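You operate a simulated robot arm through the tools that you are given. There is no shell and no other tool. Be economical: measure what you need, move in short steps, check, and stop when the job is done.

Carry out the task below with a simulated robot arm. There is one attempt and no reset: what you move stays moved.

TASK
Fill the blue cup to its line at the steel spout.
Fine: stand it on the blue circle for that, then swing the spout back over the black cup and put the blue cup back.

It is judged by the outcome, as a careful person would: the job done as asked, and still so three seconds after it is handed in. It fails if anything else is knocked over, pushed out of place, dropped, spilled or broken.

THE ROBOT
A 7-joint arm with a two-finger parallel gripper, fixed in place. Base frame: the origin is at the foot of the arm, x ahead of it, y to its left, z up; the work surface is at about z = 720. Lengths are in mm, angles in degrees, forces in N, time in s.
With the tool pointing down near the work surface it reaches from about 280 to 680 mm from the base axis. Its first joint turns from -66.0 to 66.0 degrees. Payload 1.57 kg.
Tool frame: the origin (TCP) lies between the finger pads and is the grasp point; the fingertips stand 30 mm ahead of it; z points along the fingers, y is the line along which they close. The gripper opens to 110 mm. The fingers are 24 mm wide and 12 mm thick; the gripper's body (48 by 112 mm) begins 78 mm behind the TCP.
Orientation is that of the tool frame in the base frame, as a unit quaternion [w, x, y, z]. With the fingers straight down and closing along the base's y, the tool's x points along the base's -x, its y along +y and its z along -z.

THE INTERFACE
- The arm moves only by the tool drive_tool. Its argument "motion" is a list of rows, each a list of 7 numbers: the shift along the tool's x, y, z in mm, then the turn, a rotation vector about the tool's x, y, z in degrees, then the opening, from 0 (shut) to 1 (fully open). In form: [[dx, dy, dz, wx, wy, wz, fingers], ...]. A call has 1 to 10 rows; each row is the pose to reach, as a shift and turn from the pose commanded when the call began, along the tool's axes at that moment. A row lasts 0.2 s, in which the tool goes at most 50 mm and 8.6 degrees; a call with a longer step from one row to the next is refused whole, and so is a gripper value outside its range. A pose out of reach is approached as far as the arm can. The call stops where the force on the tool passes 40 N (or 10 N more than at its start, if that is more) or the arm is blocked; 0.2 s more then pass. The fingers move at their own pace (about 108 mm/s each) and stop on an object; they squeeze with about 41 N. The grip force told is the motor's: it shows also when the fingers shut on nothing. Time passes only in rows, and 0.2 s behind the last, so rows that repeat a pose let the fingers close. It gives the time, the measured TCP pose, the force on the tool (base axes), the opening and the grip force at its end, in the units of the frame above (readings bear some noise).
- Cameras (640 x 400 px; columns grow to the right, rows downward): "scene" is fixed at [178.1, -396.7, 1418]; the picture's right is [0.68, -0.73, 0.00], its down [-0.39, -0.37, -0.85] and it looks along [0.62, 0.58, -0.53] (base axes); focal length 375 px, centre (320, 200). "wrist" rides on the gripper at [-36, 0, -80] in the tool frame; the picture's right is [0.00, -1.00, 0.00], its down [0.97, 0.00, -0.24] and it looks along [0.24, 0.00, 0.97] (tool axes); focal length 218 px, centre (320, 200).
- grab_frame(camera): a new picture of that camera. No time passes.
- point_at(camera, pixels): for up to 12 pixels [column, row] of the newest picture of that camera ("zoom" is the newest enlarged one), the place [x, y, z] in the base frame of the surface seen there, good to about 3 mm, but the place of the scene camera against the robot may be out by one fixed shift of up to 12 mm in any direction. No time passes.
- enlarge(camera, box): a new picture of the part [left, top, right, bottom] of that camera's present view, enlarged. No time passes.
- job_done(): hands the job in; it is judged then, once.

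Work in short steps. Measure before you move; look again where a grasp or a placing could have gone wrong, and mend it. You have 80 turns and 34 pictures in all, the two below and enlarged ones among them. Open the gripper and draw the arm clear of the work before you hand the job in, unless the task says otherwise; then end with one line.

The tools are called after "Call:" by a JSON object that holds its "fn" and its "kwargs". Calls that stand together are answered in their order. drive_tool: Moves the arm, as the interface text tells. Its arguments: {"type":"object","properties":{"motion":{"type":"array","items":{"type":"array","items":{"type":"number"}}}},"required":["motion"]} The other tools are called the same way: grab_frame (camera) takes a picture; point_at (camera, pixels) gives the place of the surface under pixels of a picture; enlarge (camera, box) takes an enlarged picture of a part of a camera's view; job_done () hands the job in.

At the start:

```text
clock: 0.0
tcp_pos: [455.5, 118.4, 1152.2]
orientation: [0.0, 0.0, 1.0, 0.001]
wrist_force: [-0.3, 0.4, 1.7]
grip_width: 110.3
grasp_force: 0.0
```

scene: 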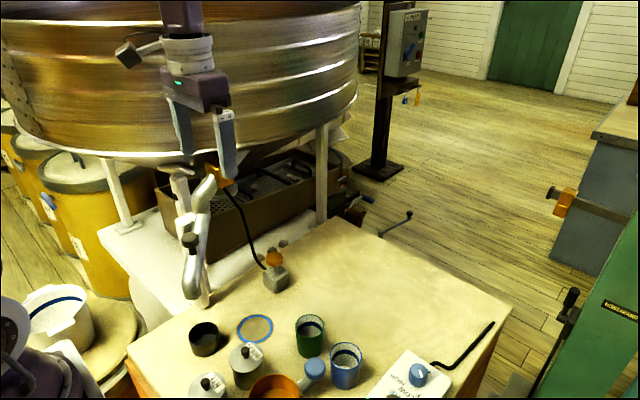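
wrist: 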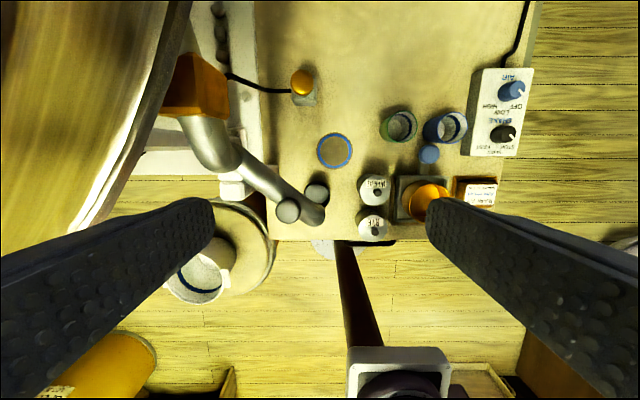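

I'll look closer at the spout, cups and controls first.

Call:
{"fn": "enlarge", "kwargs": {"camera": "scene", "box": [120, 140, 320, 400]}}

Call:
{"fn": "enlarge", "kwargs": {"camera": "wrist", "box": [160, 40, 540, 260]}}

Call:
{"fn": "enlarge", "kwargs": {"camera": "scene", "box": [280, 300, 480, 400]}}

```text
1.54 times, centred on (220, 270) of scene
```

zoom: 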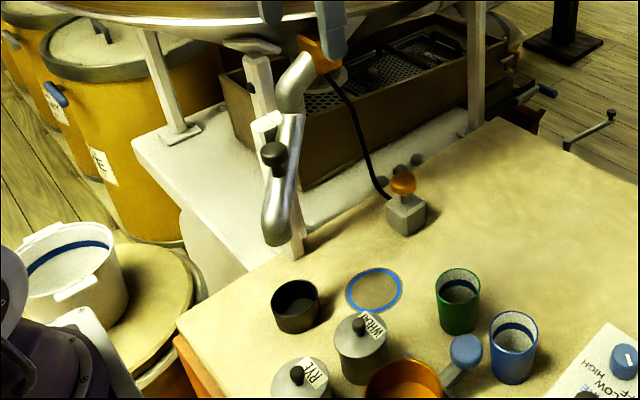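

```text
1.68 times, centred on (350, 150) of wrist
```

zoom: 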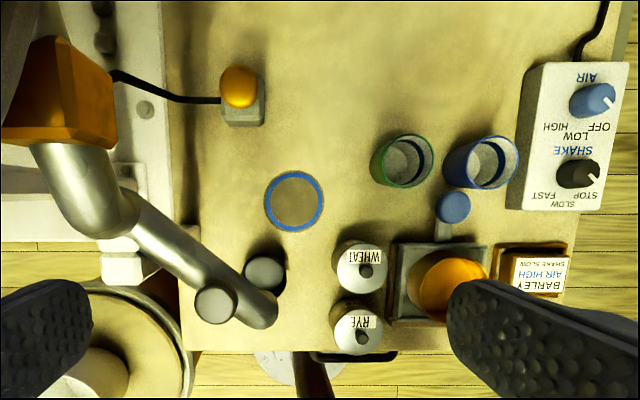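

```text
3.20 times, centred on (380, 350) of scene
```

zoom: 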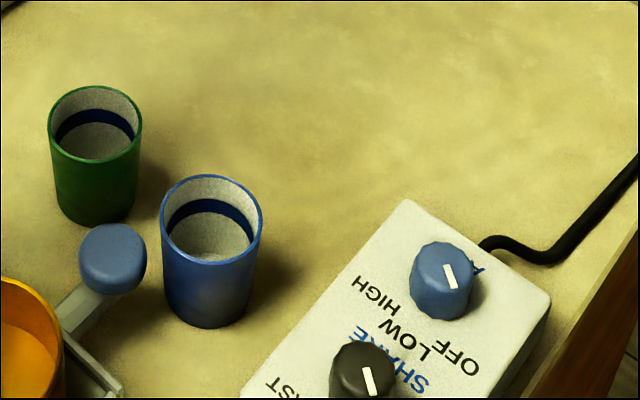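

Measuring the key items: spout, its knob, the button, cups and circle.

Call:
{"fn": "point_at", "kwargs": {"camera": "wrist", "pixels": [[335, 150], [302, 82], [288, 210], [316, 192], [322, 215], [240, 155], [210, 150], [195, 85], [401, 124], [451, 127], [429, 154], [300, 98]]}}

Call:
{"fn": "grab_frame", "kwargs": {"camera": "scene"}}

Call:
{"fn": "point_at", "kwargs": {"camera": "scene", "pixels": [[190, 240], [190, 295], [192, 280], [205, 190], [203, 324], [204, 345], [255, 327], [273, 258], [276, 285], [346, 345], [311, 318], [218, 178]]}}

Call:
{"fn": "enlarge", "kwargs": {"camera": "scene", "box": [150, 150, 310, 250]}}

```text
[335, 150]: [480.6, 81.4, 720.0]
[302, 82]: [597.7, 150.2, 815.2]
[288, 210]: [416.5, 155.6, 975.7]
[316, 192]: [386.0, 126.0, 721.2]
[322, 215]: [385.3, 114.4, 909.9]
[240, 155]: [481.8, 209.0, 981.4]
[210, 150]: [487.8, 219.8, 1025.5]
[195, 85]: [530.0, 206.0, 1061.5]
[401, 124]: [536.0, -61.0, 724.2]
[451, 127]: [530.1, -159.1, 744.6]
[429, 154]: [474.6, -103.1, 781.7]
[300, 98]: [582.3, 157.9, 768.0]
```

```text
28 pictures are left
```

scene: 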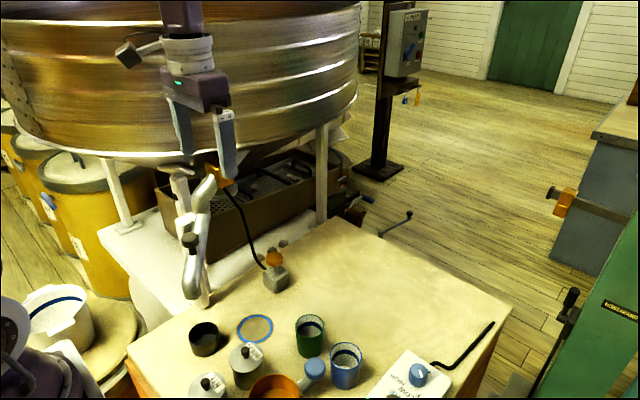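

```text
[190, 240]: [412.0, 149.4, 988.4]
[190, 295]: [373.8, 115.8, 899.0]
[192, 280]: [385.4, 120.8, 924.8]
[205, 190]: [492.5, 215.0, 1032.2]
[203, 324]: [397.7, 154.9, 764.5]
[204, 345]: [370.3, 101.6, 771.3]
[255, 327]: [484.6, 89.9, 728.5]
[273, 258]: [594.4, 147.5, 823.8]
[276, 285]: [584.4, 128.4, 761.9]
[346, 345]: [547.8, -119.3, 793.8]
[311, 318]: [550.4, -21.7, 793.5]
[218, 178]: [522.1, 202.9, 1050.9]
```

```text
4.00 times, centred on (230, 200) of scene
```

zoom: 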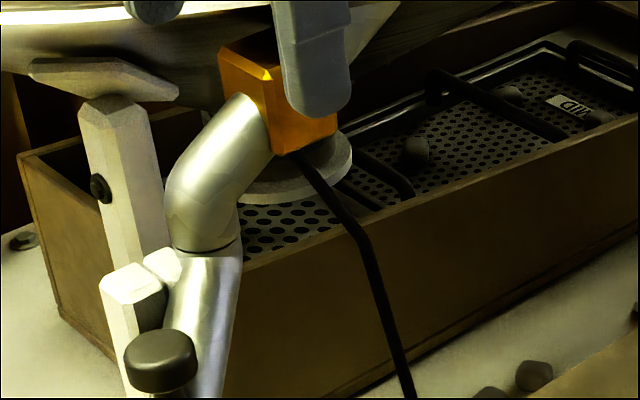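

Scene camera seems shifted ~+8 in z. Now I measure the hopper rim (clearance), and the cup rims in the wrist view.

Call:
{"fn": "point_at", "kwargs": {"camera": "wrist", "pixels": [[185, 10], [165, 70], [140, 120], [100, 165], [60, 205], [245, 60], [280, 212], [296, 205], [230, 185], [445, 112], [460, 118], [437, 140]]}}

Call:
{"fn": "point_at", "kwargs": {"camera": "scene", "pixels": [[150, 157], [250, 150], [330, 118], [300, 133], [100, 155], [195, 232], [183, 240], [195, 248], [332, 352], [360, 350], [346, 386], [346, 362]]}}

```text
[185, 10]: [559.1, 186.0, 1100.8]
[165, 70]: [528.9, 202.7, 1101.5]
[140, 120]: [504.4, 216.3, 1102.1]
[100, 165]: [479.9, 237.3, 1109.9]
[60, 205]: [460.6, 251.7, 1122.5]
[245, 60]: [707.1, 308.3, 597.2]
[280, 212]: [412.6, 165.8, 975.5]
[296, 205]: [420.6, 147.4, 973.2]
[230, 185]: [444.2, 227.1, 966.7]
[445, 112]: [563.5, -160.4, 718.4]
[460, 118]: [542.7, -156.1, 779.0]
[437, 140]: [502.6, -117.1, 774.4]
```

```text
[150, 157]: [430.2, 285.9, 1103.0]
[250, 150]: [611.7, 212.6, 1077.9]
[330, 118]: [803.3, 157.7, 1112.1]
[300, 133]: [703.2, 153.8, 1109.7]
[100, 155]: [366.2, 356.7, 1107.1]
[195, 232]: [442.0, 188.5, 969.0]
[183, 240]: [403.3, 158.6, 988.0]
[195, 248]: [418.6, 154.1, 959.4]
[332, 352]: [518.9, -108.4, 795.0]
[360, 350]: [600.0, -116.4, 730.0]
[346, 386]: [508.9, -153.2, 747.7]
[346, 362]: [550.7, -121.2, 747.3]
```

Move the tool above the blue cup for a precise look.

Call:
{"fn": "drive_tool", "kwargs": {"motion": [[-9, -31, 25, 0, 0, 0, 1], [-17, -62, 50, 0, 0, 0, 1], [-26, -93, 75, 0, 0, 0, 1], [-35, -124, 100, 0, 0, 0, 1], [-44, -155, 125, 0, 0, 0, 1], [-52, -186, 150, 0, 0, 0, 1], [-61, -217, 175, 0, 0, 0, 1], [-70, -248, 200, 0, 0, 0, 1]]}}

Call:
{"fn": "grab_frame", "kwargs": {"camera": "wrist"}}

```text
clock: 1.8
tcp_pos: [525.2, -129.6, 952.5]
orientation: [0.0, -0.001, 1.0, 0.0]
wrist_force: [0.4, -0.9, -1.1]
grip_width: 110.3
grasp_force: 0.1
```

```text
26 pictures are left
```

wrist: 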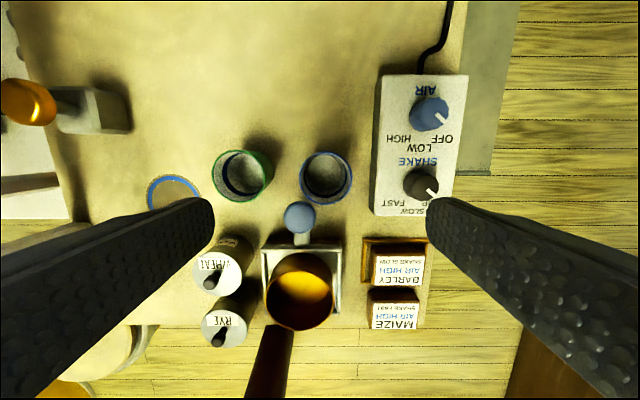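

Call:
{"fn": "enlarge", "kwargs": {"camera": "wrist", "box": [280, 130, 380, 230]}}

Call:
{"fn": "point_at", "kwargs": {"camera": "wrist", "pixels": [[326, 151], [326, 203], [301, 177], [352, 177], [326, 175], [299, 215], [242, 150], [268, 175], [380, 177], [154, 190], [196, 190], [172, 177]]}}

```text
4.00 times, centred on (330, 180) of wrist
```

zoom: 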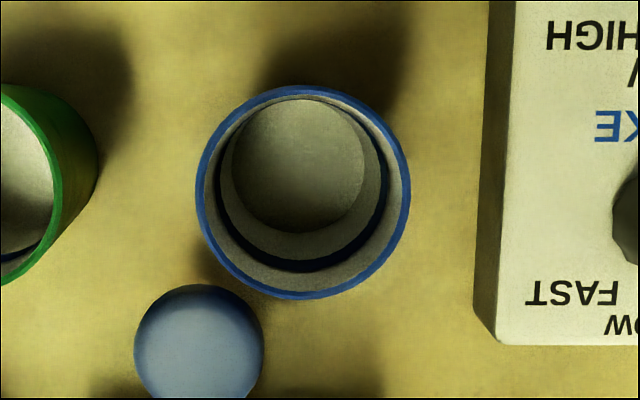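

```text
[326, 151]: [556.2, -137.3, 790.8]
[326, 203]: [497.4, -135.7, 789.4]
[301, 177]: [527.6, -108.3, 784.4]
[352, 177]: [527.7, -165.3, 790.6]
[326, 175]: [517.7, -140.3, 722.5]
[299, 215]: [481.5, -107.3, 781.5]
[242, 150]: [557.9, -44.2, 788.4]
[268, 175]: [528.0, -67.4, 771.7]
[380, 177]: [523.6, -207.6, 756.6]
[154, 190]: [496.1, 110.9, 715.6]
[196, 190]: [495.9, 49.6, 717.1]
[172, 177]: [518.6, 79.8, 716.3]
```

Blue cup centre ≈ (527, -136.5), rim z 789, dia ≈ 59. Descend with the fingers opened to 84 mm (the green cup is at y > -72).

Call:
{"fn": "drive_tool", "kwargs": {"motion": [[-2, -7, 20, 0, 0, 0, 0.76], [-2, -7, 65, 0, 0, 0, 0.76], [-2, -7, 110, 0, 0, 0, 0.76], [-2, -7, 150, 0, 0, 0, 0.76], [-2, -7, 180, 0, 0, 0, 0.76], [-2, -7, 194, 0, 0, 0, 0.76]]}}

Call:
{"fn": "grab_frame", "kwargs": {"camera": "wrist"}}

```text
clock: 3.2
tcp_pos: [528.4, -139.1, 760.0]
orientation: [0.0, -0.001, 1.0, 0.0]
wrist_force: [0.4, -0.7, -0.1]
grip_width: 83.6
grasp_force: 0.0
```

```text
24 pictures are left
```

wrist: 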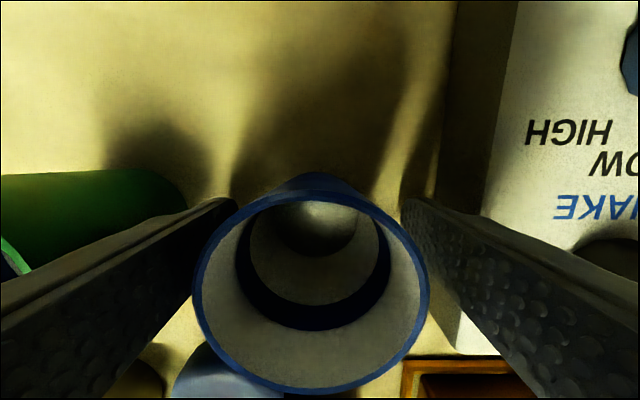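

Centre is off by about 2.5 mm in y; correct and close.

Call:
{"fn": "drive_tool", "kwargs": {"motion": [[0, 2.5, 0, 0, 0, 0, 0.76], [0, 2.5, 0, 0, 0, 0, 0.5], [0, 2.5, 0, 0, 0, 0, 0.4], [0, 2.5, 0, 0, 0, 0, 0.4], [0, 2.5, 0, 0, 0, 0, 0.4]]}}

```text
clock: 4.4
tcp_pos: [526.7, -134.8, 759.5]
orientation: [0.0, 0.0, 1.0, 0.0]
wrist_force: [-0.3, 0.2, 0.3]
grip_width: 58.5
grasp_force: 41.3
```

Gripped (58.5 mm). Lift 100 mm and carry above the blue circle.

Call:
{"fn": "drive_tool", "kwargs": {"motion": [[0, 0, -30, 0, 0, 0, 0.4], [0, 0, -65, 0, 0, 0, 0.4], [0, 0, -100, 0, 0, 0, 0.4], [8, 36, -100, 0, 0, 0, 0.4], [15, 72, -100, 0, 0, 0, 0.4], [23, 108, -100, 0, 0, 0, 0.4], [31, 144, -100, 0, 0, 0, 0.4], [38, 180, -100, 0, 0, 0, 0.4], [46, 216, -100, 0, 0, 0, 0.4], [46, 216, -100, 0, 0, 0, 0.4]]}}

Call:
{"fn": "grab_frame", "kwargs": {"camera": "scene"}}

Call:
{"fn": "grab_frame", "kwargs": {"camera": "wrist"}}

```text
clock: 6.6
tcp_pos: [480.6, 82.5, 858.0]
orientation: [0.001, 0.0, 1.0, 0.0]
wrist_force: [0.1, 0.2, 0.0]
grip_width: 58.4
grasp_force: 41.2
```

```text
23 pictures are left
```

scene: 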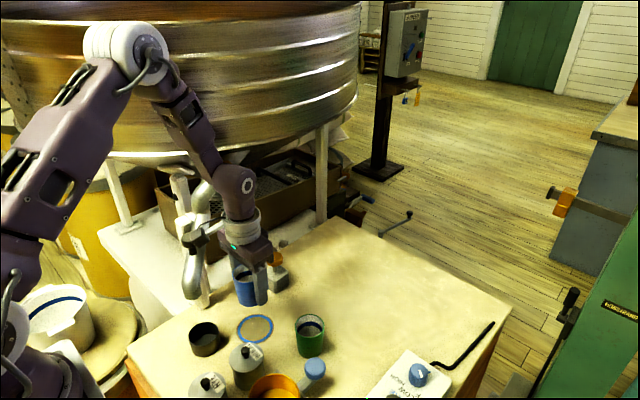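

```text
22 pictures are left
```

wrist: 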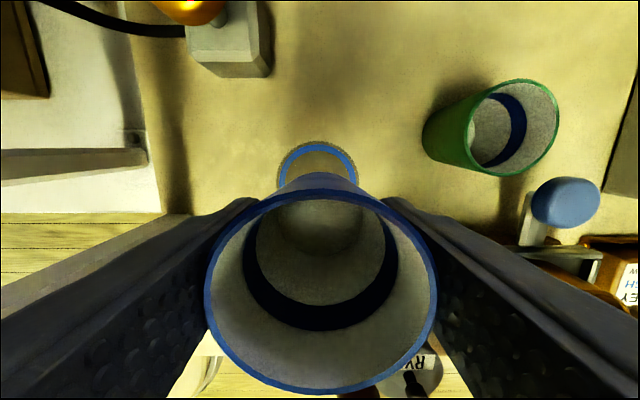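

Aligned with the circle (arc centred at column ~318). Lower in place, then look.

Call:
{"fn": "drive_tool", "kwargs": {"motion": [[0, 0, 30, 0, 0, 0, 0.4], [0, 0, 60, 0, 0, 0, 0.4], [0, 0, 82, 0, 0, 0, 0.4], [0, 0, 93, 0, 0, 0, 0.4], [0, 0, 99.5, 0, 0, 0, 0.4], [0, 0, 99.5, 0, 0, 0, 0.4]]}}

Call:
{"fn": "point_at", "kwargs": {"camera": "wrist", "pixels": [[283, 165], [318, 146], [353, 165], [278, 180], [357, 180]]}}

```text
clock: 8.0
tcp_pos: [480.8, 81.3, 759.2]
orientation: [0.001, 0.0, 1.0, 0.0]
wrist_force: [0.8, 0.7, -0.3]
grip_width: 58.6
grasp_force: 41.2
```

```text
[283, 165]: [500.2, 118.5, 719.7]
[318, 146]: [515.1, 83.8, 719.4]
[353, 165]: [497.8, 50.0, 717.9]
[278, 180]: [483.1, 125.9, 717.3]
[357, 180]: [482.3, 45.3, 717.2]
```

Cup is down on the circle. Release and rise straight up.

Call:
{"fn": "drive_tool", "kwargs": {"motion": [[0, 0, 0, 0, 0, 0, 0.6], [0, 0, 0, 0, 0, 0, 0.76], [0, 0, -30, 0, 0, 0, 0.76], [0, 0, -70, 0, 0, 0, 0.76], [0, 0, -110, 0, 0, 0, 0.76], [10, -20, -140, 0, 0, 0, 0.76], [20, -40, -180, 0, 0, 0, 0.76], [30, -40, -225, 0, 0, 0, 0.76], [35, -40, -270, 0, 0, 0, 0.76], [35, -40, -310, 0, 0, 0, 0.76]]}}

Call:
{"fn": "grab_frame", "kwargs": {"camera": "wrist"}}

Call:
{"fn": "enlarge", "kwargs": {"camera": "scene", "box": [150, 200, 310, 360]}}

```text
clock: 10.2
tcp_pos: [448.1, 42.1, 1067.7]
orientation: [0.0, 0.001, 1.0, -0.001]
wrist_force: [-0.6, 0.2, 0.9]
grip_width: 83.6
grasp_force: 0.0
```

```text
21 pictures are left
```

wrist: 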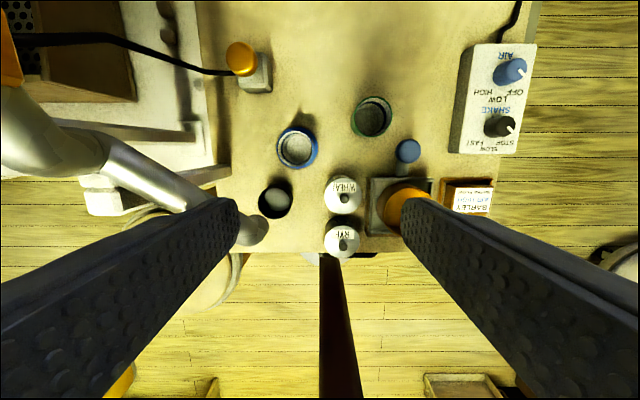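

```text
2.50 times, centred on (230, 280) of scene
```

zoom: 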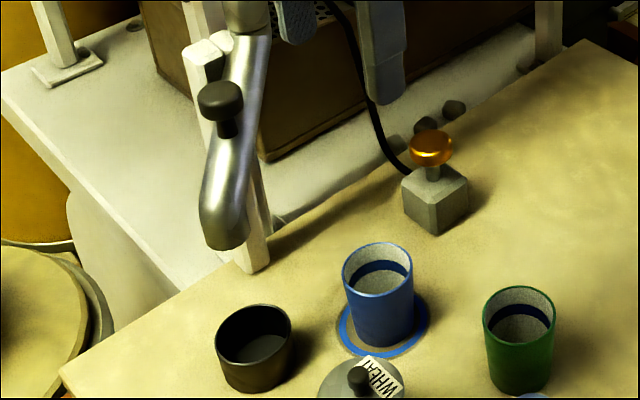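

The blue cup stands within the circle, empty. Now I go above the spout's black knob (≈(416,155,975)), turning the tool 20° so the closing line is near the swing tangent.

Call:
{"fn": "drive_tool", "kwargs": {"motion": [[8, 28, -10, 0, 0, -5, 0.76], [16, 56, -22, 0, 0, -10, 0.76], [24, 85, -22, 0, 0, -15, 0.76], [32, 113, -22, 0, 0, -20, 0.76], [32, 113, -22, 0, 0, -20, 0.76]]}}

Call:
{"fn": "grab_frame", "kwargs": {"camera": "wrist"}}

```text
clock: 11.4
tcp_pos: [415.9, 153.3, 1092.0]
orientation: [0.0, -0.174, 0.985, 0.0]
wrist_force: [-0.4, -0.3, 0.5]
grip_width: 83.5
grasp_force: 0.1
```

```text
19 pictures are left
```

wrist: 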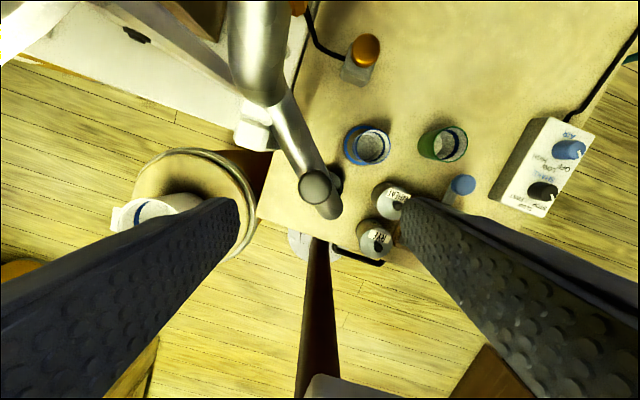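

Call:
{"fn": "point_at", "kwargs": {"camera": "wrist", "pixels": [[315, 188], [301, 188], [330, 188], [315, 174], [315, 202], [325, 213], [335, 180], [265, 85], [300, 140], [285, 150], [270, 95], [318, 160]]}}

Call:
{"fn": "enlarge", "kwargs": {"camera": "wrist", "box": [230, 60, 390, 260]}}

```text
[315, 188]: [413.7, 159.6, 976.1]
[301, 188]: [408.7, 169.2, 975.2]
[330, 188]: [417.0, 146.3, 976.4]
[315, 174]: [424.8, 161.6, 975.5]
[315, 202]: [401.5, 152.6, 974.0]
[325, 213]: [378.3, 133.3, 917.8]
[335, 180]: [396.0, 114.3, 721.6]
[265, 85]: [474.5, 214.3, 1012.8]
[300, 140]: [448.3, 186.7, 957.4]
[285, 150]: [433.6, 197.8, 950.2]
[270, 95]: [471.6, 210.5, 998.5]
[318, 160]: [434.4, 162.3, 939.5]
```

```text
2.00 times, centred on (310, 160) of wrist
```

zoom: 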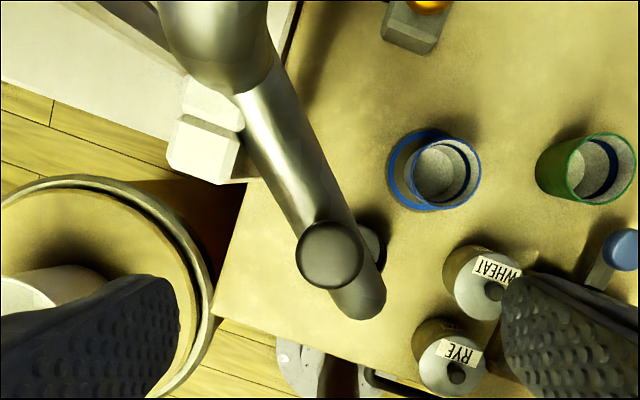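

Knob centre ≈ (413.5, 158.5), dia ≈ 29, top 976; the tube top there is ≈ 940. I'll cage it loosely with fingertips at ~954.

Call:
{"fn": "drive_tool", "kwargs": {"motion": [[1.3, 4.5, 20, 0, 0, 0, 0.6], [1.3, 4.5, 60, 0, 0, 0, 0.6], [1.3, 4.5, 90, 0, 0, 0, 0.6], [1.3, 4.5, 108, 0, 0, 0, 0.6], [1.3, 4.5, 108, 0, 0, 0, 0.34], [1.3, 4.5, 108, 0, 0, 0, 0.34]]}}

Call:
{"fn": "grab_frame", "kwargs": {"camera": "wrist"}}

```text
clock: 12.8
tcp_pos: [412.1, 157.5, 981.2]
orientation: [0.001, -0.174, 0.985, -0.001]
wrist_force: [-0.1, -0.5, -0.6]
grip_width: 37.4
grasp_force: 0.0
```

```text
17 pictures are left
```

wrist: 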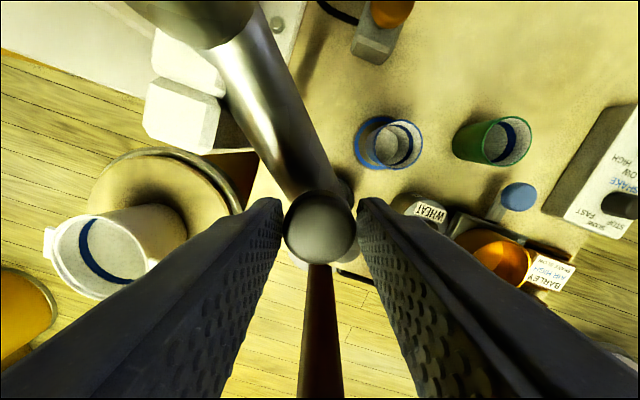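

Knob is caged. Swing about the pivot (≈(478,213)) 40° in 5° steps, turning the tool half as much to keep the camera clear of the orange gate.

Call:
{"fn": "drive_tool", "kwargs": {"motion": [[-2.8, -6.8, 0, 0, 0, -2.5, 0.34], [-6.2, -13.4, 0, 0, 0, -5, 0.34], [-10.2, -19.6, 0, 0, 0, -7.5, 0.34], [-14.7, -25.5, 0, 0, 0, -10, 0.34], [-19.7, -31, 0, 0, 0, -12.5, 0.34], [-25.2, -36, 0, 0, 0, -15, 0.34], [-31, -40.5, 0, 0, 0, -17.5, 0.34], [-37.3, -44.4, 0, 0, 0, -20, 0.34]]}}

Call:
{"fn": "grab_frame", "kwargs": {"camera": "wrist"}}

Call:
{"fn": "enlarge", "kwargs": {"camera": "scene", "box": [150, 180, 310, 360]}}

```text
clock: 14.6
tcp_pos: [461.5, 128.5, 982.5]
orientation: [0.001, -0.343, 0.939, 0.0]
wrist_force: [0.1, 0.6, 0.7]
grip_width: 37.6
grasp_force: 0.6
```

```text
16 pictures are left
```

wrist: 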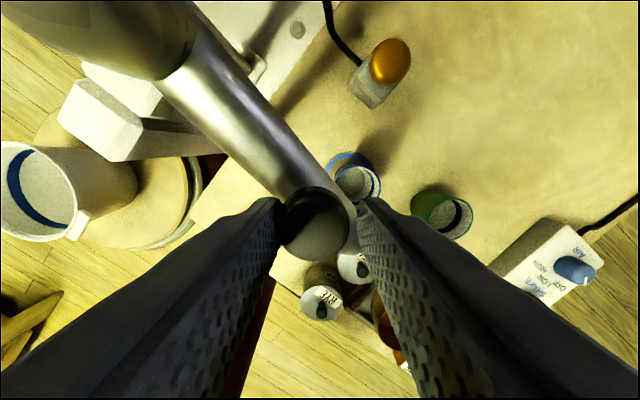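

```text
2.22 times, centred on (230, 270) of scene
```

zoom: 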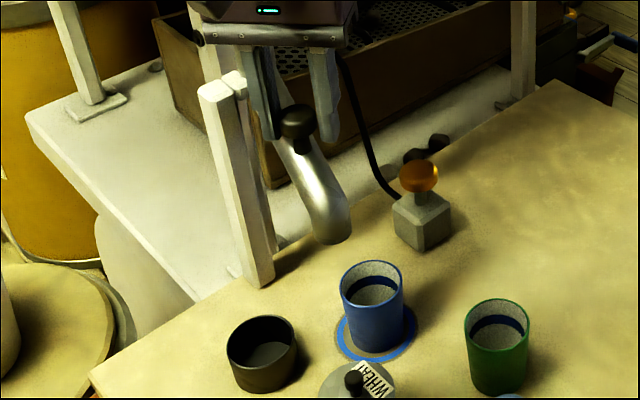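

Call:
{"fn": "point_at", "kwargs": {"camera": "zoom", "pixels": [[330, 241], [318, 234], [346, 228], [335, 205], [300, 112], [229, 348], [295, 340], [263, 317], [341, 283], [403, 283], [371, 262], [372, 304]]}}

Call:
{"fn": "point_at", "kwargs": {"camera": "wrist", "pixels": [[318, 222], [345, 240], [300, 185], [230, 100], [205, 60], [170, 80], [336, 192], [360, 200], [375, 183], [353, 168]]}}

```text
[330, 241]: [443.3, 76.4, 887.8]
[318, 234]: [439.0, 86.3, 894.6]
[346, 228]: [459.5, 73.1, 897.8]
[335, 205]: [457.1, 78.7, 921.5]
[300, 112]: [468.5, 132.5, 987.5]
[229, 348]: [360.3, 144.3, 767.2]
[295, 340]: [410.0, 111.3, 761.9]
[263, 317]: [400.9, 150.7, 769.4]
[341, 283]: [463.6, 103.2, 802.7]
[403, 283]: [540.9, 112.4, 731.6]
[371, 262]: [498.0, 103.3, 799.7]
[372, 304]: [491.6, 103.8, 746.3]
```

```text
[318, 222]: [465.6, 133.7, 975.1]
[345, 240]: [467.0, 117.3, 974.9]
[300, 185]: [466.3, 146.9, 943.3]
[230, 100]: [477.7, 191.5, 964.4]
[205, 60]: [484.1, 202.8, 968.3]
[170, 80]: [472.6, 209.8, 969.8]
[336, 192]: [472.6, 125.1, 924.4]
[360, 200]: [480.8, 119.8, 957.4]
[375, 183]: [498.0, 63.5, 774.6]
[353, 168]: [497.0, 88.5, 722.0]
```

Outlet is at about (456,82); it needs ~11° more to be over the cup (481,82). Swing further.

Call:
{"fn": "drive_tool", "kwargs": {"motion": [[-4, -4.4, 0, 0, 0, -2, 0.34], [-8.2, -8.5, 0, 0, 0, -4, 0.34], [-11.6, -11.4, 0, 0, 0, -5, 0.34], [-11.6, -11.4, 0, 0, 0, -5, 0.34]]}}

Call:
{"fn": "enlarge", "kwargs": {"camera": "scene", "box": [190, 200, 310, 350]}}

Call:
{"fn": "grab_frame", "kwargs": {"camera": "wrist"}}

```text
clock: 15.6
tcp_pos: [478.6, 128.1, 983.3]
orientation: [0.001, -0.382, 0.924, -0.001]
wrist_force: [1.3, 1.2, 0.0]
grip_width: 37.4
grasp_force: 0.0
```

```text
2.67 times, centred on (250, 275) of scene
```

zoom: 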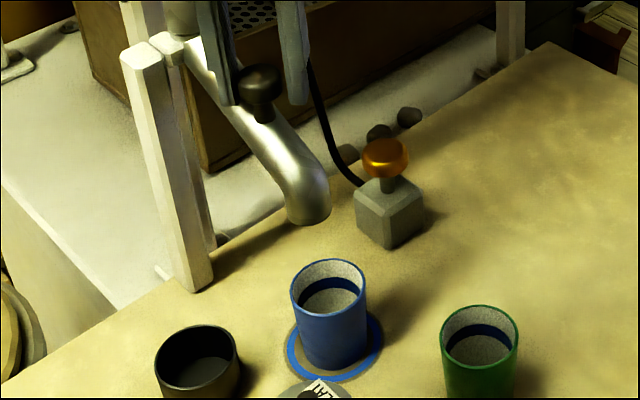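

```text
13 pictures are left
```

wrist: 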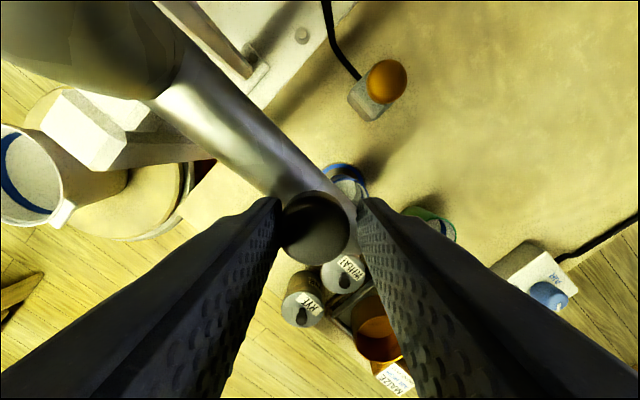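

Call:
{"fn": "point_at", "kwargs": {"camera": "zoom", "pixels": [[288, 213], [308, 224], [328, 211], [298, 221], [320, 220], [290, 200], [328, 195], [292, 290], [365, 290], [328, 261], [328, 311], [328, 366]]}}

Call:
{"fn": "point_at", "kwargs": {"camera": "wrist", "pixels": [[315, 225], [285, 225], [348, 225], [315, 193], [315, 262], [250, 140], [200, 110]]}}

```text
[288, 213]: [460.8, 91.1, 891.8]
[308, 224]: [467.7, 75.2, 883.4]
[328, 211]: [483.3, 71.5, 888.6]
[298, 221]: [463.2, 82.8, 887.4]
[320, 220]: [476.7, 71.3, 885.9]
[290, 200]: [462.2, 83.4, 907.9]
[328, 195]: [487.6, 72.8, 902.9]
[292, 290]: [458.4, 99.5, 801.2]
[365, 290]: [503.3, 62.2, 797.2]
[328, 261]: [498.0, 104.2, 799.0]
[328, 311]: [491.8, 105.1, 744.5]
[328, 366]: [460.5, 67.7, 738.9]
```

```text
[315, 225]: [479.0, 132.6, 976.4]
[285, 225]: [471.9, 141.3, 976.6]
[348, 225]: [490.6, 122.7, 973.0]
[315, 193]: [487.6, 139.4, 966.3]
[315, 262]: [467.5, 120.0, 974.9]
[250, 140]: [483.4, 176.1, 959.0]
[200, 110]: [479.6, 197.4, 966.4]
```

Outlet centre is ~7 mm from the cup centre with r≈17 inside the 27 mm mouth – over the cup. Now rise off the knob, go around to the button side, shut the fingers and lean the tool 20° away from the hopper.

Call:
{"fn": "drive_tool", "kwargs": {"motion": [[0, 0, -25, 0, 0, 0, 0.34], [0, 0, -60, 0, 0, 0, 0.34], [-7, -39.6, -60, 0, 0, 0, 0.2], [-15.6, -79.2, -60, 0, -4, 0, 0], [-22.6, -118.8, -60, 0, -8, 0, 0], [-22.6, -118.8, -25, 0, -12, 0, 0], [-22.6, -118.8, 15, 0, -16, 0, 0], [-22.6, -118.8, 55, 0, -20, 0, 0], [-22.6, -118.8, 63, 0, -20, 0, 0]]}}

Call:
{"fn": "grab_frame", "kwargs": {"camera": "wrist"}}

```text
clock: 17.6
tcp_pos: [578.9, 61.1, 921.1]
orientation: [0.16, -0.377, 0.91, 0.066]
wrist_force: [-0.9, 0.6, -0.3]
grip_width: 0.0
grasp_force: 21.6
```

```text
12 pictures are left
```

wrist: 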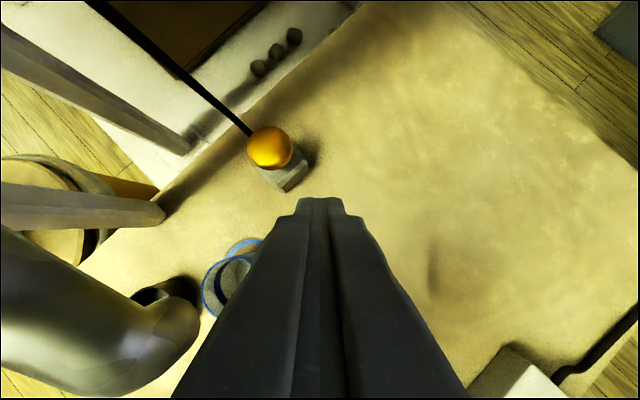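

Call:
{"fn": "point_at", "kwargs": {"camera": "wrist", "pixels": [[270, 147], [250, 147], [290, 147], [270, 130], [270, 165], [280, 180], [296, 172], [287, 188]]}}

```text
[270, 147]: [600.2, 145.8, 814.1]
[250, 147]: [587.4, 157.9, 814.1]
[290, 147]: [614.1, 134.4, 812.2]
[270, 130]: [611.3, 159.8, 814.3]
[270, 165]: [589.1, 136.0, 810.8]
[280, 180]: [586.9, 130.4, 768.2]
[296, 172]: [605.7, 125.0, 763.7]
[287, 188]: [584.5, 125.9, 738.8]
```

Button centre ≈ (600,147), top 814. Hover ~12 mm above it.

Call:
{"fn": "drive_tool", "kwargs": {"motion": [[-13, 15, 26, 0, 0, 0, 0], [-26, 31, 53, 0, 0, 0, 0], [-38.2, 46, 78.9, 0, 0, 0, 0]]}}

Call:
{"fn": "grab_frame", "kwargs": {"camera": "scene"}}

```text
clock: 18.4
tcp_pos: [590.7, 137.0, 860.3]
orientation: [0.16, -0.377, 0.91, 0.066]
wrist_force: [0.0, 0.4, 1.0]
grip_width: 0.0
grasp_force: 21.2
```

```text
11 pictures are left
```

scene: 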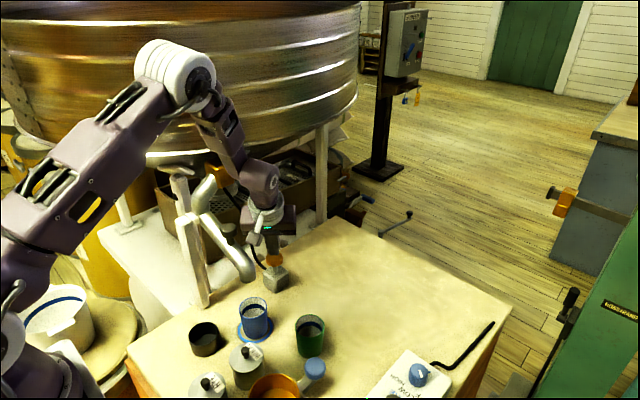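

Clear view of the cup. A short test press: down ~19 mm and back up.

Call:
{"fn": "drive_tool", "kwargs": {"motion": [[3.4, 0, 9.4, 0, 0, 0, 0], [5.1, 0, 14.1, 0, 0, 0, 0], [6.5, 0, 17.9, 0, 0, 0, 0], [3.4, 0, 9.4, 0, 0, 0, 0]]}}

Call:
{"fn": "enlarge", "kwargs": {"camera": "scene", "box": [200, 230, 300, 350]}}

```text
clock: 19.4
tcp_pos: [592.0, 137.7, 852.5]
orientation: [0.16, -0.377, 0.91, 0.066]
wrist_force: [0.0, 0.0, 0.5]
grip_width: 0.2
grasp_force: 21.0
```

```text
3.33 times, centred on (250, 290) of scene
```

zoom: 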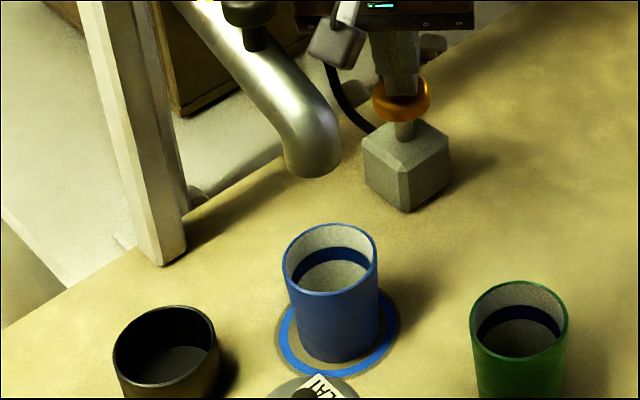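

No visible flow. Press deeper and read the force while down.

Call:
{"fn": "drive_tool", "kwargs": {"motion": [[2.7, 0, 7.5, 0, 0, 0, 0], [4.1, 0, 11.3, 0, 0, 0, 0]]}}

Call:
{"fn": "enlarge", "kwargs": {"camera": "scene", "box": [200, 230, 300, 350]}}

```text
clock: 20.0
tcp_pos: [591.0, 138.3, 838.1]
orientation: [0.16, -0.376, 0.91, 0.066]
wrist_force: [-0.5, 0.2, 3.2]
grip_width: 0.1
grasp_force: 20.9
```

```text
3.33 times, centred on (250, 290) of scene
```

zoom: 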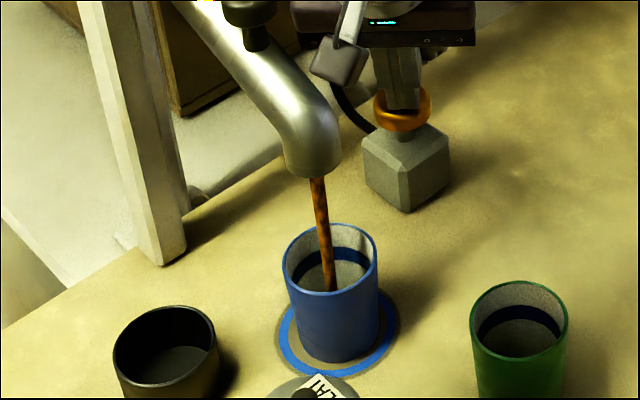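

Grain flows while pressed, and lands inside the cup. Hold ~1 s and look.

Call:
{"fn": "drive_tool", "kwargs": {"motion": [[0, 0, 0, 0, 0, 0, 0], [0, 0, 0, 0, 0, 0, 0], [0, 0, 0, 0, 0, 0, 0], [0, 0, 0, 0, 0, 0, 0]]}}

Call:
{"fn": "enlarge", "kwargs": {"camera": "scene", "box": [230, 280, 280, 330]}}

```text
clock: 21.0
tcp_pos: [590.1, 136.6, 838.8]
orientation: [0.161, -0.376, 0.91, 0.066]
wrist_force: [0.6, 0.5, 2.4]
grip_width: 0.0
grasp_force: 20.8
```

```text
8.00 times, centred on (255, 305) of scene
```

zoom: 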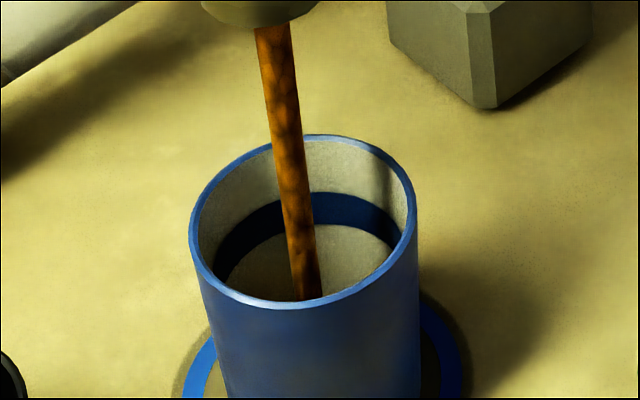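

Call:
{"fn": "point_at", "kwargs": {"camera": "zoom", "pixels": [[340, 240], [340, 265], [340, 280], [270, 280], [250, 260], [340, 210], [340, 222], [340, 195], [340, 160], [375, 245], [305, 290]]}}

```text
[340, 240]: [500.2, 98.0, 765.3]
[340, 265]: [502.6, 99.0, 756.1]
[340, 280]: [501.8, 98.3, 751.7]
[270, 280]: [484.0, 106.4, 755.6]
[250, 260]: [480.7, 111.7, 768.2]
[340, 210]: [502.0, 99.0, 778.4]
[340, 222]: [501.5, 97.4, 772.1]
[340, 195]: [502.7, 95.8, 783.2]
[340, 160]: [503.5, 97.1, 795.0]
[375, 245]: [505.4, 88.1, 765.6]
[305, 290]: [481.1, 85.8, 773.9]
```

Visible points are all back wall down to z≈751 (line band ≈ 771–783 in scene coordinates, floor ≈ 731), so the level is below that. Hold 1.6 s more.

Call:
{"fn": "drive_tool", "kwargs": {"motion": [[0, 0, 0, 0, 0, 0, 0], [0, 0, 0, 0, 0, 0, 0], [0, 0, 0, 0, 0, 0, 0], [0, 0, 0, 0, 0, 0, 0], [0, 0, 0, 0, 0, 0, 0], [0, 0, 0, 0, 0, 0, 0], [0, 0, 0, 0, 0, 0, 0]]}}

Call:
{"fn": "enlarge", "kwargs": {"camera": "scene", "box": [230, 280, 280, 330]}}

Call:
{"fn": "point_at", "kwargs": {"camera": "zoom", "pixels": [[340, 240], [340, 265], [340, 280], [270, 280], [250, 260], [340, 210], [340, 222], [340, 195], [375, 245], [330, 290]]}}

```text
clock: 22.6
tcp_pos: [591.8, 137.4, 837.9]
orientation: [0.161, -0.377, 0.91, 0.066]
wrist_force: [0.0, 0.3, 3.1]
grip_width: 0.0
grasp_force: 21.8
```

```text
8.00 times, centred on (255, 305) of scene
```

zoom: 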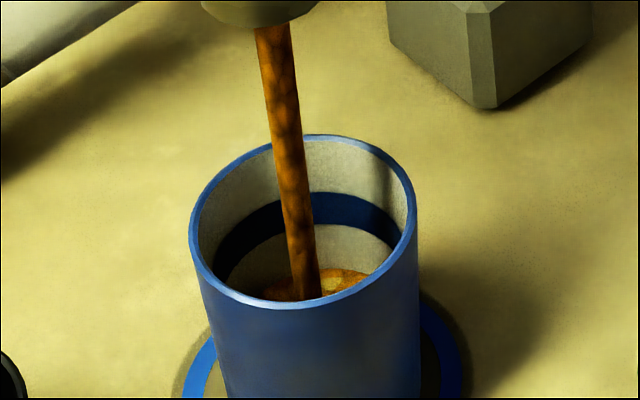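

```text
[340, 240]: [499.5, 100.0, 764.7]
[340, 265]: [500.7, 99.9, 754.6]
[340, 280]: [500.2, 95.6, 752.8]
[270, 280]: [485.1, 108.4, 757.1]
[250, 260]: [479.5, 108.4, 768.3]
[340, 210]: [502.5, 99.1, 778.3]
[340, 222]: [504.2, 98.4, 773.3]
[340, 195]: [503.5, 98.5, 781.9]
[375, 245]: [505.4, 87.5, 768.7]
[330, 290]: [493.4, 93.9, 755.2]
```

Level is ~754 at the back wall after ~2.9 s (≈7.7 mm/s); the band is ~771–783. Hold 2 s more, then check.

Call:
{"fn": "drive_tool", "kwargs": {"motion": [[0, 0, 0, 0, 0, 0, 0], [0, 0, 0, 0, 0, 0, 0], [0, 0, 0, 0, 0, 0, 0], [0, 0, 0, 0, 0, 0, 0], [0, 0, 0, 0, 0, 0, 0], [0, 0, 0, 0, 0, 0, 0], [0, 0, 0, 0, 0, 0, 0], [0, 0, 0, 0, 0, 0, 0]]}}

Call:
{"fn": "enlarge", "kwargs": {"camera": "scene", "box": [230, 280, 280, 330]}}

Call:
{"fn": "point_at", "kwargs": {"camera": "zoom", "pixels": [[340, 230], [340, 240], [340, 250], [340, 265], [340, 280], [250, 270], [370, 245], [350, 260]]}}

```text
clock: 24.4
tcp_pos: [590.8, 137.5, 838.7]
orientation: [0.161, -0.376, 0.91, 0.065]
wrist_force: [0.5, 0.3, 2.6]
grip_width: 0.0
grasp_force: 21.5
```

```text
8.00 times, centred on (255, 305) of scene
```

zoom: 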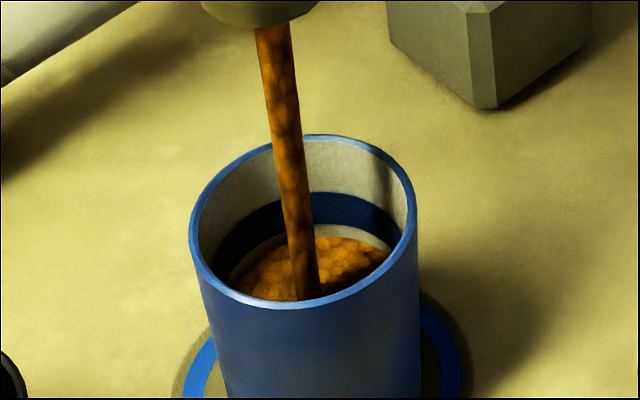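

```text
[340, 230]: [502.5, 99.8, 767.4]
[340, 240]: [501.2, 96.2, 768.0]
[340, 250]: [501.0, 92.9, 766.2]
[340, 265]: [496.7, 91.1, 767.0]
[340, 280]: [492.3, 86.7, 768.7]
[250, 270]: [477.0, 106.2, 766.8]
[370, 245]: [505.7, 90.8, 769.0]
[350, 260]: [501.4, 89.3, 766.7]
```

Level 767, rising ~7.2 mm/s; aim for ~777 (mid line). Hold 1 s, then release.

Call:
{"fn": "drive_tool", "kwargs": {"motion": [[0, 0, 0, 0, 0, 0, 0], [0, 0, 0, 0, 0, 0, 0], [0, 0, 0, 0, 0, 0, 0], [0, 0, 0, 0, 0, 0, 0], [0, 0, 0, 0, 0, 0, 0], [-5.1, 0, -14.1, 0, 0, 0, 0], [-10, 0, -28, 0, 0, 0, 0], [-10, 0, -28, 0, 0, 0, 0]]}}

Call:
{"fn": "enlarge", "kwargs": {"camera": "scene", "box": [230, 280, 280, 330]}}

Call:
{"fn": "point_at", "kwargs": {"camera": "zoom", "pixels": [[340, 195], [340, 210], [340, 220], [340, 235], [340, 250], [340, 270], [250, 260], [370, 235], [300, 250]]}}

```text
clock: 26.2
tcp_pos: [590.6, 137.0, 867.4]
orientation: [0.16, -0.377, 0.91, 0.066]
wrist_force: [-0.6, 1.3, 0.4]
grip_width: 0.0
grasp_force: 21.4
```

```text
8.00 times, centred on (255, 305) of scene
```

zoom: 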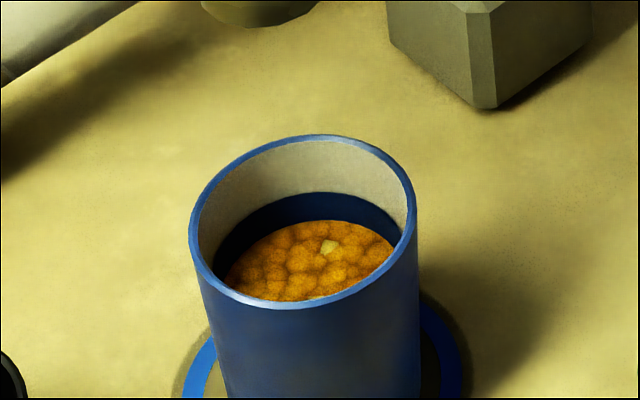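

```text
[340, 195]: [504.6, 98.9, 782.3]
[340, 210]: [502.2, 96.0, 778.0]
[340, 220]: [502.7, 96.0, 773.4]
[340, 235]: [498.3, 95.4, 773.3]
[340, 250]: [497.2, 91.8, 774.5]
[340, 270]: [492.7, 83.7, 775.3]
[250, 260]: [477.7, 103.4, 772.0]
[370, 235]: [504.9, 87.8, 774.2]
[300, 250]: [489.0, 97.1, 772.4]
```

Level ~773, only at the line's lower edge; flow has stopped. Add a ~0.5 s pulse to reach mid-line.

Call:
{"fn": "drive_tool", "kwargs": {"motion": [[5.1, 0, 14.1, 0, 0, 0, 0], [8.2, 0, 23, 0, 0, 0, 0], [10, 0, 28, 0, 0, 0, 0], [10, 0, 28, 0, 0, 0, 0], [10, 0, 28, 0, 0, 0, 0], [5.1, 0, 14.1, 0, 0, 0, 0], [0, 0, 0, 0, 0, 0, 0], [0, 0, 0, 0, 0, 0, 0]]}}

Call:
{"fn": "enlarge", "kwargs": {"camera": "scene", "box": [230, 280, 280, 330]}}

Call:
{"fn": "point_at", "kwargs": {"camera": "zoom", "pixels": [[340, 195], [340, 205], [340, 215], [340, 225], [340, 250], [340, 270], [250, 260], [370, 235], [300, 250]]}}

```text
clock: 28.0
tcp_pos: [590.2, 135.9, 865.7]
orientation: [0.16, -0.376, 0.91, 0.066]
wrist_force: [0.0, 0.1, 0.2]
grip_width: 0.1
grasp_force: 21.2
```

```text
8.00 times, centred on (255, 305) of scene
```

zoom: 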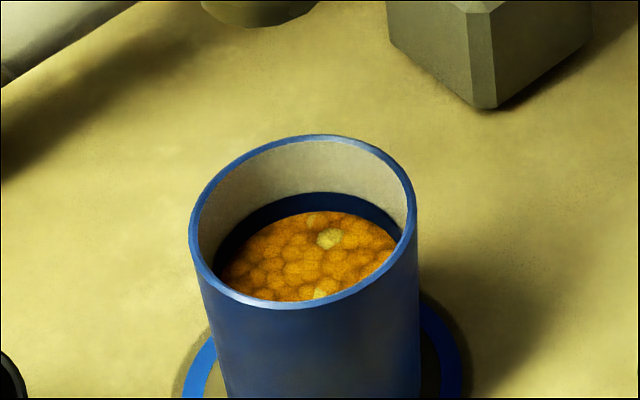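

```text
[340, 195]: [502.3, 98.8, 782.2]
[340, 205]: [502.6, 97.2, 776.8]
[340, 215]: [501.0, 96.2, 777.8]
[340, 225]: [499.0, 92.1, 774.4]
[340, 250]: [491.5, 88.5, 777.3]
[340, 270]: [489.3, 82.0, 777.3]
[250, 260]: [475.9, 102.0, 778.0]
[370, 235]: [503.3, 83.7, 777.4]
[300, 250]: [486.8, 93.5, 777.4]
```

Level is 777, mid-line. Now retrace to above the spout's knob.

Call:
{"fn": "drive_tool", "kwargs": {"motion": [[20, -23, -36.6, 0, 0, 0, 0], [40.3, -46, -73.2, 0, 0, 0, 0], [26.6, -46, -110.8, 0, 5, 0, 0], [12.9, -46, -148.4, 0, 10, 0, 0], [-1.4, -46, -187.9, 0, 15, 0, 0], [5.2, -6.4, -190.4, 0, 20, 0, 0.2], [13.2, 33.2, -193.3, 0, 20, 0, 0.5], [19.8, 72.8, -195.7, 0, 20, 0, 0.6], [19.8, 72.8, -195.7, 0, 20, 0, 0.6]]}}

Call:
{"fn": "grab_frame", "kwargs": {"camera": "wrist"}}

Call:
{"fn": "point_at", "kwargs": {"camera": "wrist", "pixels": [[315, 205], [300, 205], [330, 205], [315, 190], [315, 215]]}}

```text
clock: 30.0
tcp_pos: [479.0, 129.6, 1044.2]
orientation: [-0.001, -0.383, 0.924, 0.001]
wrist_force: [0.5, 1.0, 0.4]
grip_width: 66.1
grasp_force: 0.0
```

```text
3 pictures are left
```

wrist: 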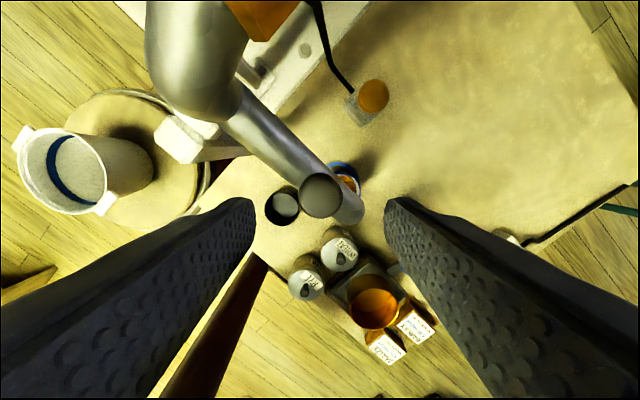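

```text
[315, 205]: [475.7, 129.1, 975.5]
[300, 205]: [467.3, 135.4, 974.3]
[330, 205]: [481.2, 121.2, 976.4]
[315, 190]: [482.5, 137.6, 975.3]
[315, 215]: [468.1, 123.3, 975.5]
```

Knob is centred at (480,130). Lower, cage it more tightly (32 mm).

Call:
{"fn": "drive_tool", "kwargs": {"motion": [[0, 0, 30, 0, 0, 0, 0.6], [0, 0, 60, 0, 0, 0, 0.6], [0, 0, 60, 0, 0, 0, 0.29], [0, 0, 60, 0, 0, 0, 0.29]]}}

Call:
{"fn": "drive_tool", "kwargs": {"motion": [[5.1, 5.4, 0, 0, 0, 2.5, 0.29], [9.7, 11.2, 0, 0, 0, 5, 0.29], [13.8, 17.3, 0, 0, 0, 7.5, 0.29], [17.3, 23.8, 0, 0, 0, 10, 0.29], [20.3, 30.6, 0, 0, 0, 12.5, 0.29], [22.6, 37.6, 0, 0, 0, 15, 0.29], [24.3, 44.8, 0, 0, 0, 17.5, 0.29], [25.4, 52.1, 0, 0, 0, 20, 0.29], [25.9, 59.5, 0, 0, 0, 22.5, 0.29], [25.7, 66.9, 0, 0, 0, 24.5, 0.29]]}}

```text
clock: 31.0
tcp_pos: [478.9, 129.0, 983.9]
orientation: [-0.001, -0.381, 0.924, 0.0]
wrist_force: [0.3, 0.3, -0.2]
grip_width: 32.2
grasp_force: 0.3
```

```text
clock: 33.2
tcp_pos: [412.6, 157.2, 984.1]
orientation: [-0.001, -0.178, 0.984, 0.0]
wrist_force: [0.9, -0.4, 0.2]
grip_width: 32.0
grasp_force: 0.1
```

Spout nearly back; nudge 2.5 mm more for finger slack, then lift off and check.

Call:
{"fn": "drive_tool", "kwargs": {"motion": [[0.8, 2.4, 0, 0, 0, 0, 0.29], [0.8, 2.4, 0, 0, 0, 0, 0.34], [0.8, 1, 0, 0, 0, 0, 0.45], [0.8, 1, -35, 0, 0, 0, 0.5], [0.8, 1, -75, 0, 0, 0, 0.76]]}}

Call:
{"fn": "grab_frame", "kwargs": {"camera": "wrist"}}

Call:
{"fn": "point_at", "kwargs": {"camera": "scene", "pixels": [[190, 295], [183, 290], [198, 290], [190, 238]]}}

```text
clock: 34.4
tcp_pos: [411.7, 158.3, 1057.7]
orientation: [0.0, -0.178, 0.984, 0.0]
wrist_force: [-0.1, 0.1, -0.4]
grip_width: 83.4
grasp_force: 0.0
```

```text
2 pictures are left
```

wrist: 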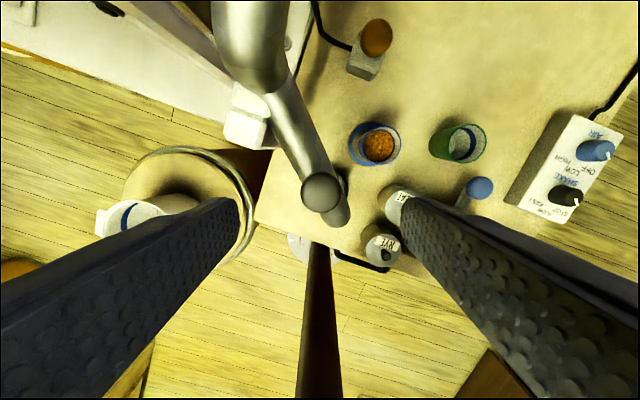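

```text
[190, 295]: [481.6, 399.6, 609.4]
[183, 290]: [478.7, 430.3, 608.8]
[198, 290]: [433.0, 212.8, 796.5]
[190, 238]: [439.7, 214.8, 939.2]
```

Call:
{"fn": "point_at", "kwargs": {"camera": "wrist", "pixels": [[320, 193], [307, 193], [335, 193], [320, 178], [338, 220], [343, 178], [378, 145], [361, 145], [396, 145], [378, 128], [378, 162]]}}

```text
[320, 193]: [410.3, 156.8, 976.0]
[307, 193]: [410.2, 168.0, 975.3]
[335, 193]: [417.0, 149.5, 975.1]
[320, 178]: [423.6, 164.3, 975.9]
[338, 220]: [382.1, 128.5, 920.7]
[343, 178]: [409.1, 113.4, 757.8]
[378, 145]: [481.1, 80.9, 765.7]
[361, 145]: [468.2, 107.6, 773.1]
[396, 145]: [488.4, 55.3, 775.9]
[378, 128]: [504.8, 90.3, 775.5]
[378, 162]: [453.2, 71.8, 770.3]
```

Spout knob is back at ≈(412.5,158) as at the start, over the black cup. Move over the blue cup (481, 81.5), turning back to 0°, and descend to just above.

Call:
{"fn": "drive_tool", "kwargs": {"motion": [[-12.6, -32, 0, 0, 0, 7, 0.76], [-25, -64, 0, 0, 0, 14, 0.76], [-37.8, -96.3, 0, 0, 0, 20.5, 0.76], [-37.8, -96.3, 45, 0, 0, 20.5, 0.76], [-37.8, -96.3, 90, 0, 0, 20.5, 0.76], [-37.8, -96.3, 135, 0, 0, 20.5, 0.76], [-37.8, -96.3, 175, 0, 0, 20.5, 0.76], [-37.8, -96.3, 207, 0, 0, 20.5, 0.76], [-37.8, -96.3, 207, 0, 0, 20.5, 0.76]]}}

```text
clock: 36.4
tcp_pos: [481.3, 79.8, 853.5]
orientation: [0.001, 0.0, 1.0, -0.001]
wrist_force: [0.5, -0.3, -0.2]
grip_width: 83.6
grasp_force: 0.1
```

Centred over the cup. Descend and grip.

Call:
{"fn": "drive_tool", "kwargs": {"motion": [[0, 1, 40, 0, 0, 0, 0.76], [0, 1, 75, 0, 0, 0, 0.76], [0, 1, 93, 0, 0, 0, 0.76], [0, 1, 93, 0, 0, 0, 0.62], [0, 1, 93, 0, 0, 0, 0.54], [0, 1, 93, 0, 0, 0, 0.4], [0, 1, 93, 0, 0, 0, 0.4], [0, 1, 93, 0, 0, 0, 0.4]]}}

```text
clock: 38.2
tcp_pos: [480.6, 80.7, 759.6]
orientation: [0.0, 0.0, 1.0, 0.0]
wrist_force: [0.0, 0.0, -0.5]
grip_width: 58.9
grasp_force: 41.2
```

Gripped. Lift and carry slowly back.

Call:
{"fn": "drive_tool", "kwargs": {"motion": [[0, 0, -12, 0, 0, 0, 0.4], [0, 0, -35, 0, 0, 0, 0.4], [0, 0, -62, 0, 0, 0, 0.4], [0, 0, -88, 0, 0, 0, 0.4], [0, 0, -100, 0, 0, 0, 0.4], [-3, -15, -100, 0, 0, 0, 0.4], [-9, -43, -100, 0, 0, 0, 0.4], [-15, -72, -100, 0, 0, 0, 0.4], [-21, -100, -100, 0, 0, 0, 0.4], [-24, -112, -100, 0, 0, 0, 0.4]]}}

Call:
{"fn": "drive_tool", "kwargs": {"motion": [[-3, -12, 0, 0, 0, 0, 0.4], [-9, -40, 0, 0, 0, 0, 0.4], [-15, -68, 0, 0, 0, 0, 0.4], [-20, -92, 0, 0, 0, 0, 0.4], [-22, -104.5, 0, 0, 0, 0, 0.4], [-22, -104.5, 0, 0, 0, 0, 0.4]]}}

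```text
clock: 40.4
tcp_pos: [505.3, -32.1, 857.1]
orientation: [-0.001, 0.0, 1.0, -0.001]
wrist_force: [-0.5, 0.8, -1.0]
grip_width: 58.8
grasp_force: 40.8
```

```text
clock: 41.8
tcp_pos: [527.2, -133.8, 858.3]
orientation: [0.0, 0.0, 1.0, 0.001]
wrist_force: [-0.1, 0.0, -1.1]
grip_width: 58.7
grasp_force: 40.8
```

Lower to the table with a 1 mm y correction.

Call:
{"fn": "drive_tool", "kwargs": {"motion": [[0, -1, 25, 0, 0, 0, 0.4], [0, -1, 50, 0, 0, 0, 0.4], [0, -1, 75, 0, 0, 0, 0.4], [0, -1, 90, 0, 0, 0, 0.4], [0, -1, 96, 0, 0, 0, 0.4], [0, -1, 99.5, 0, 0, 0, 0.4], [0, -1, 99.5, 0, 0, 0, 0.4]]}}

```text
clock: 43.4
tcp_pos: [527.2, -134.4, 759.0]
orientation: [0.0, 0.0, 1.0, 0.0]
wrist_force: [-6.8, 2.8, 21.4]
grip_width: 58.9
grasp_force: 40.9
```

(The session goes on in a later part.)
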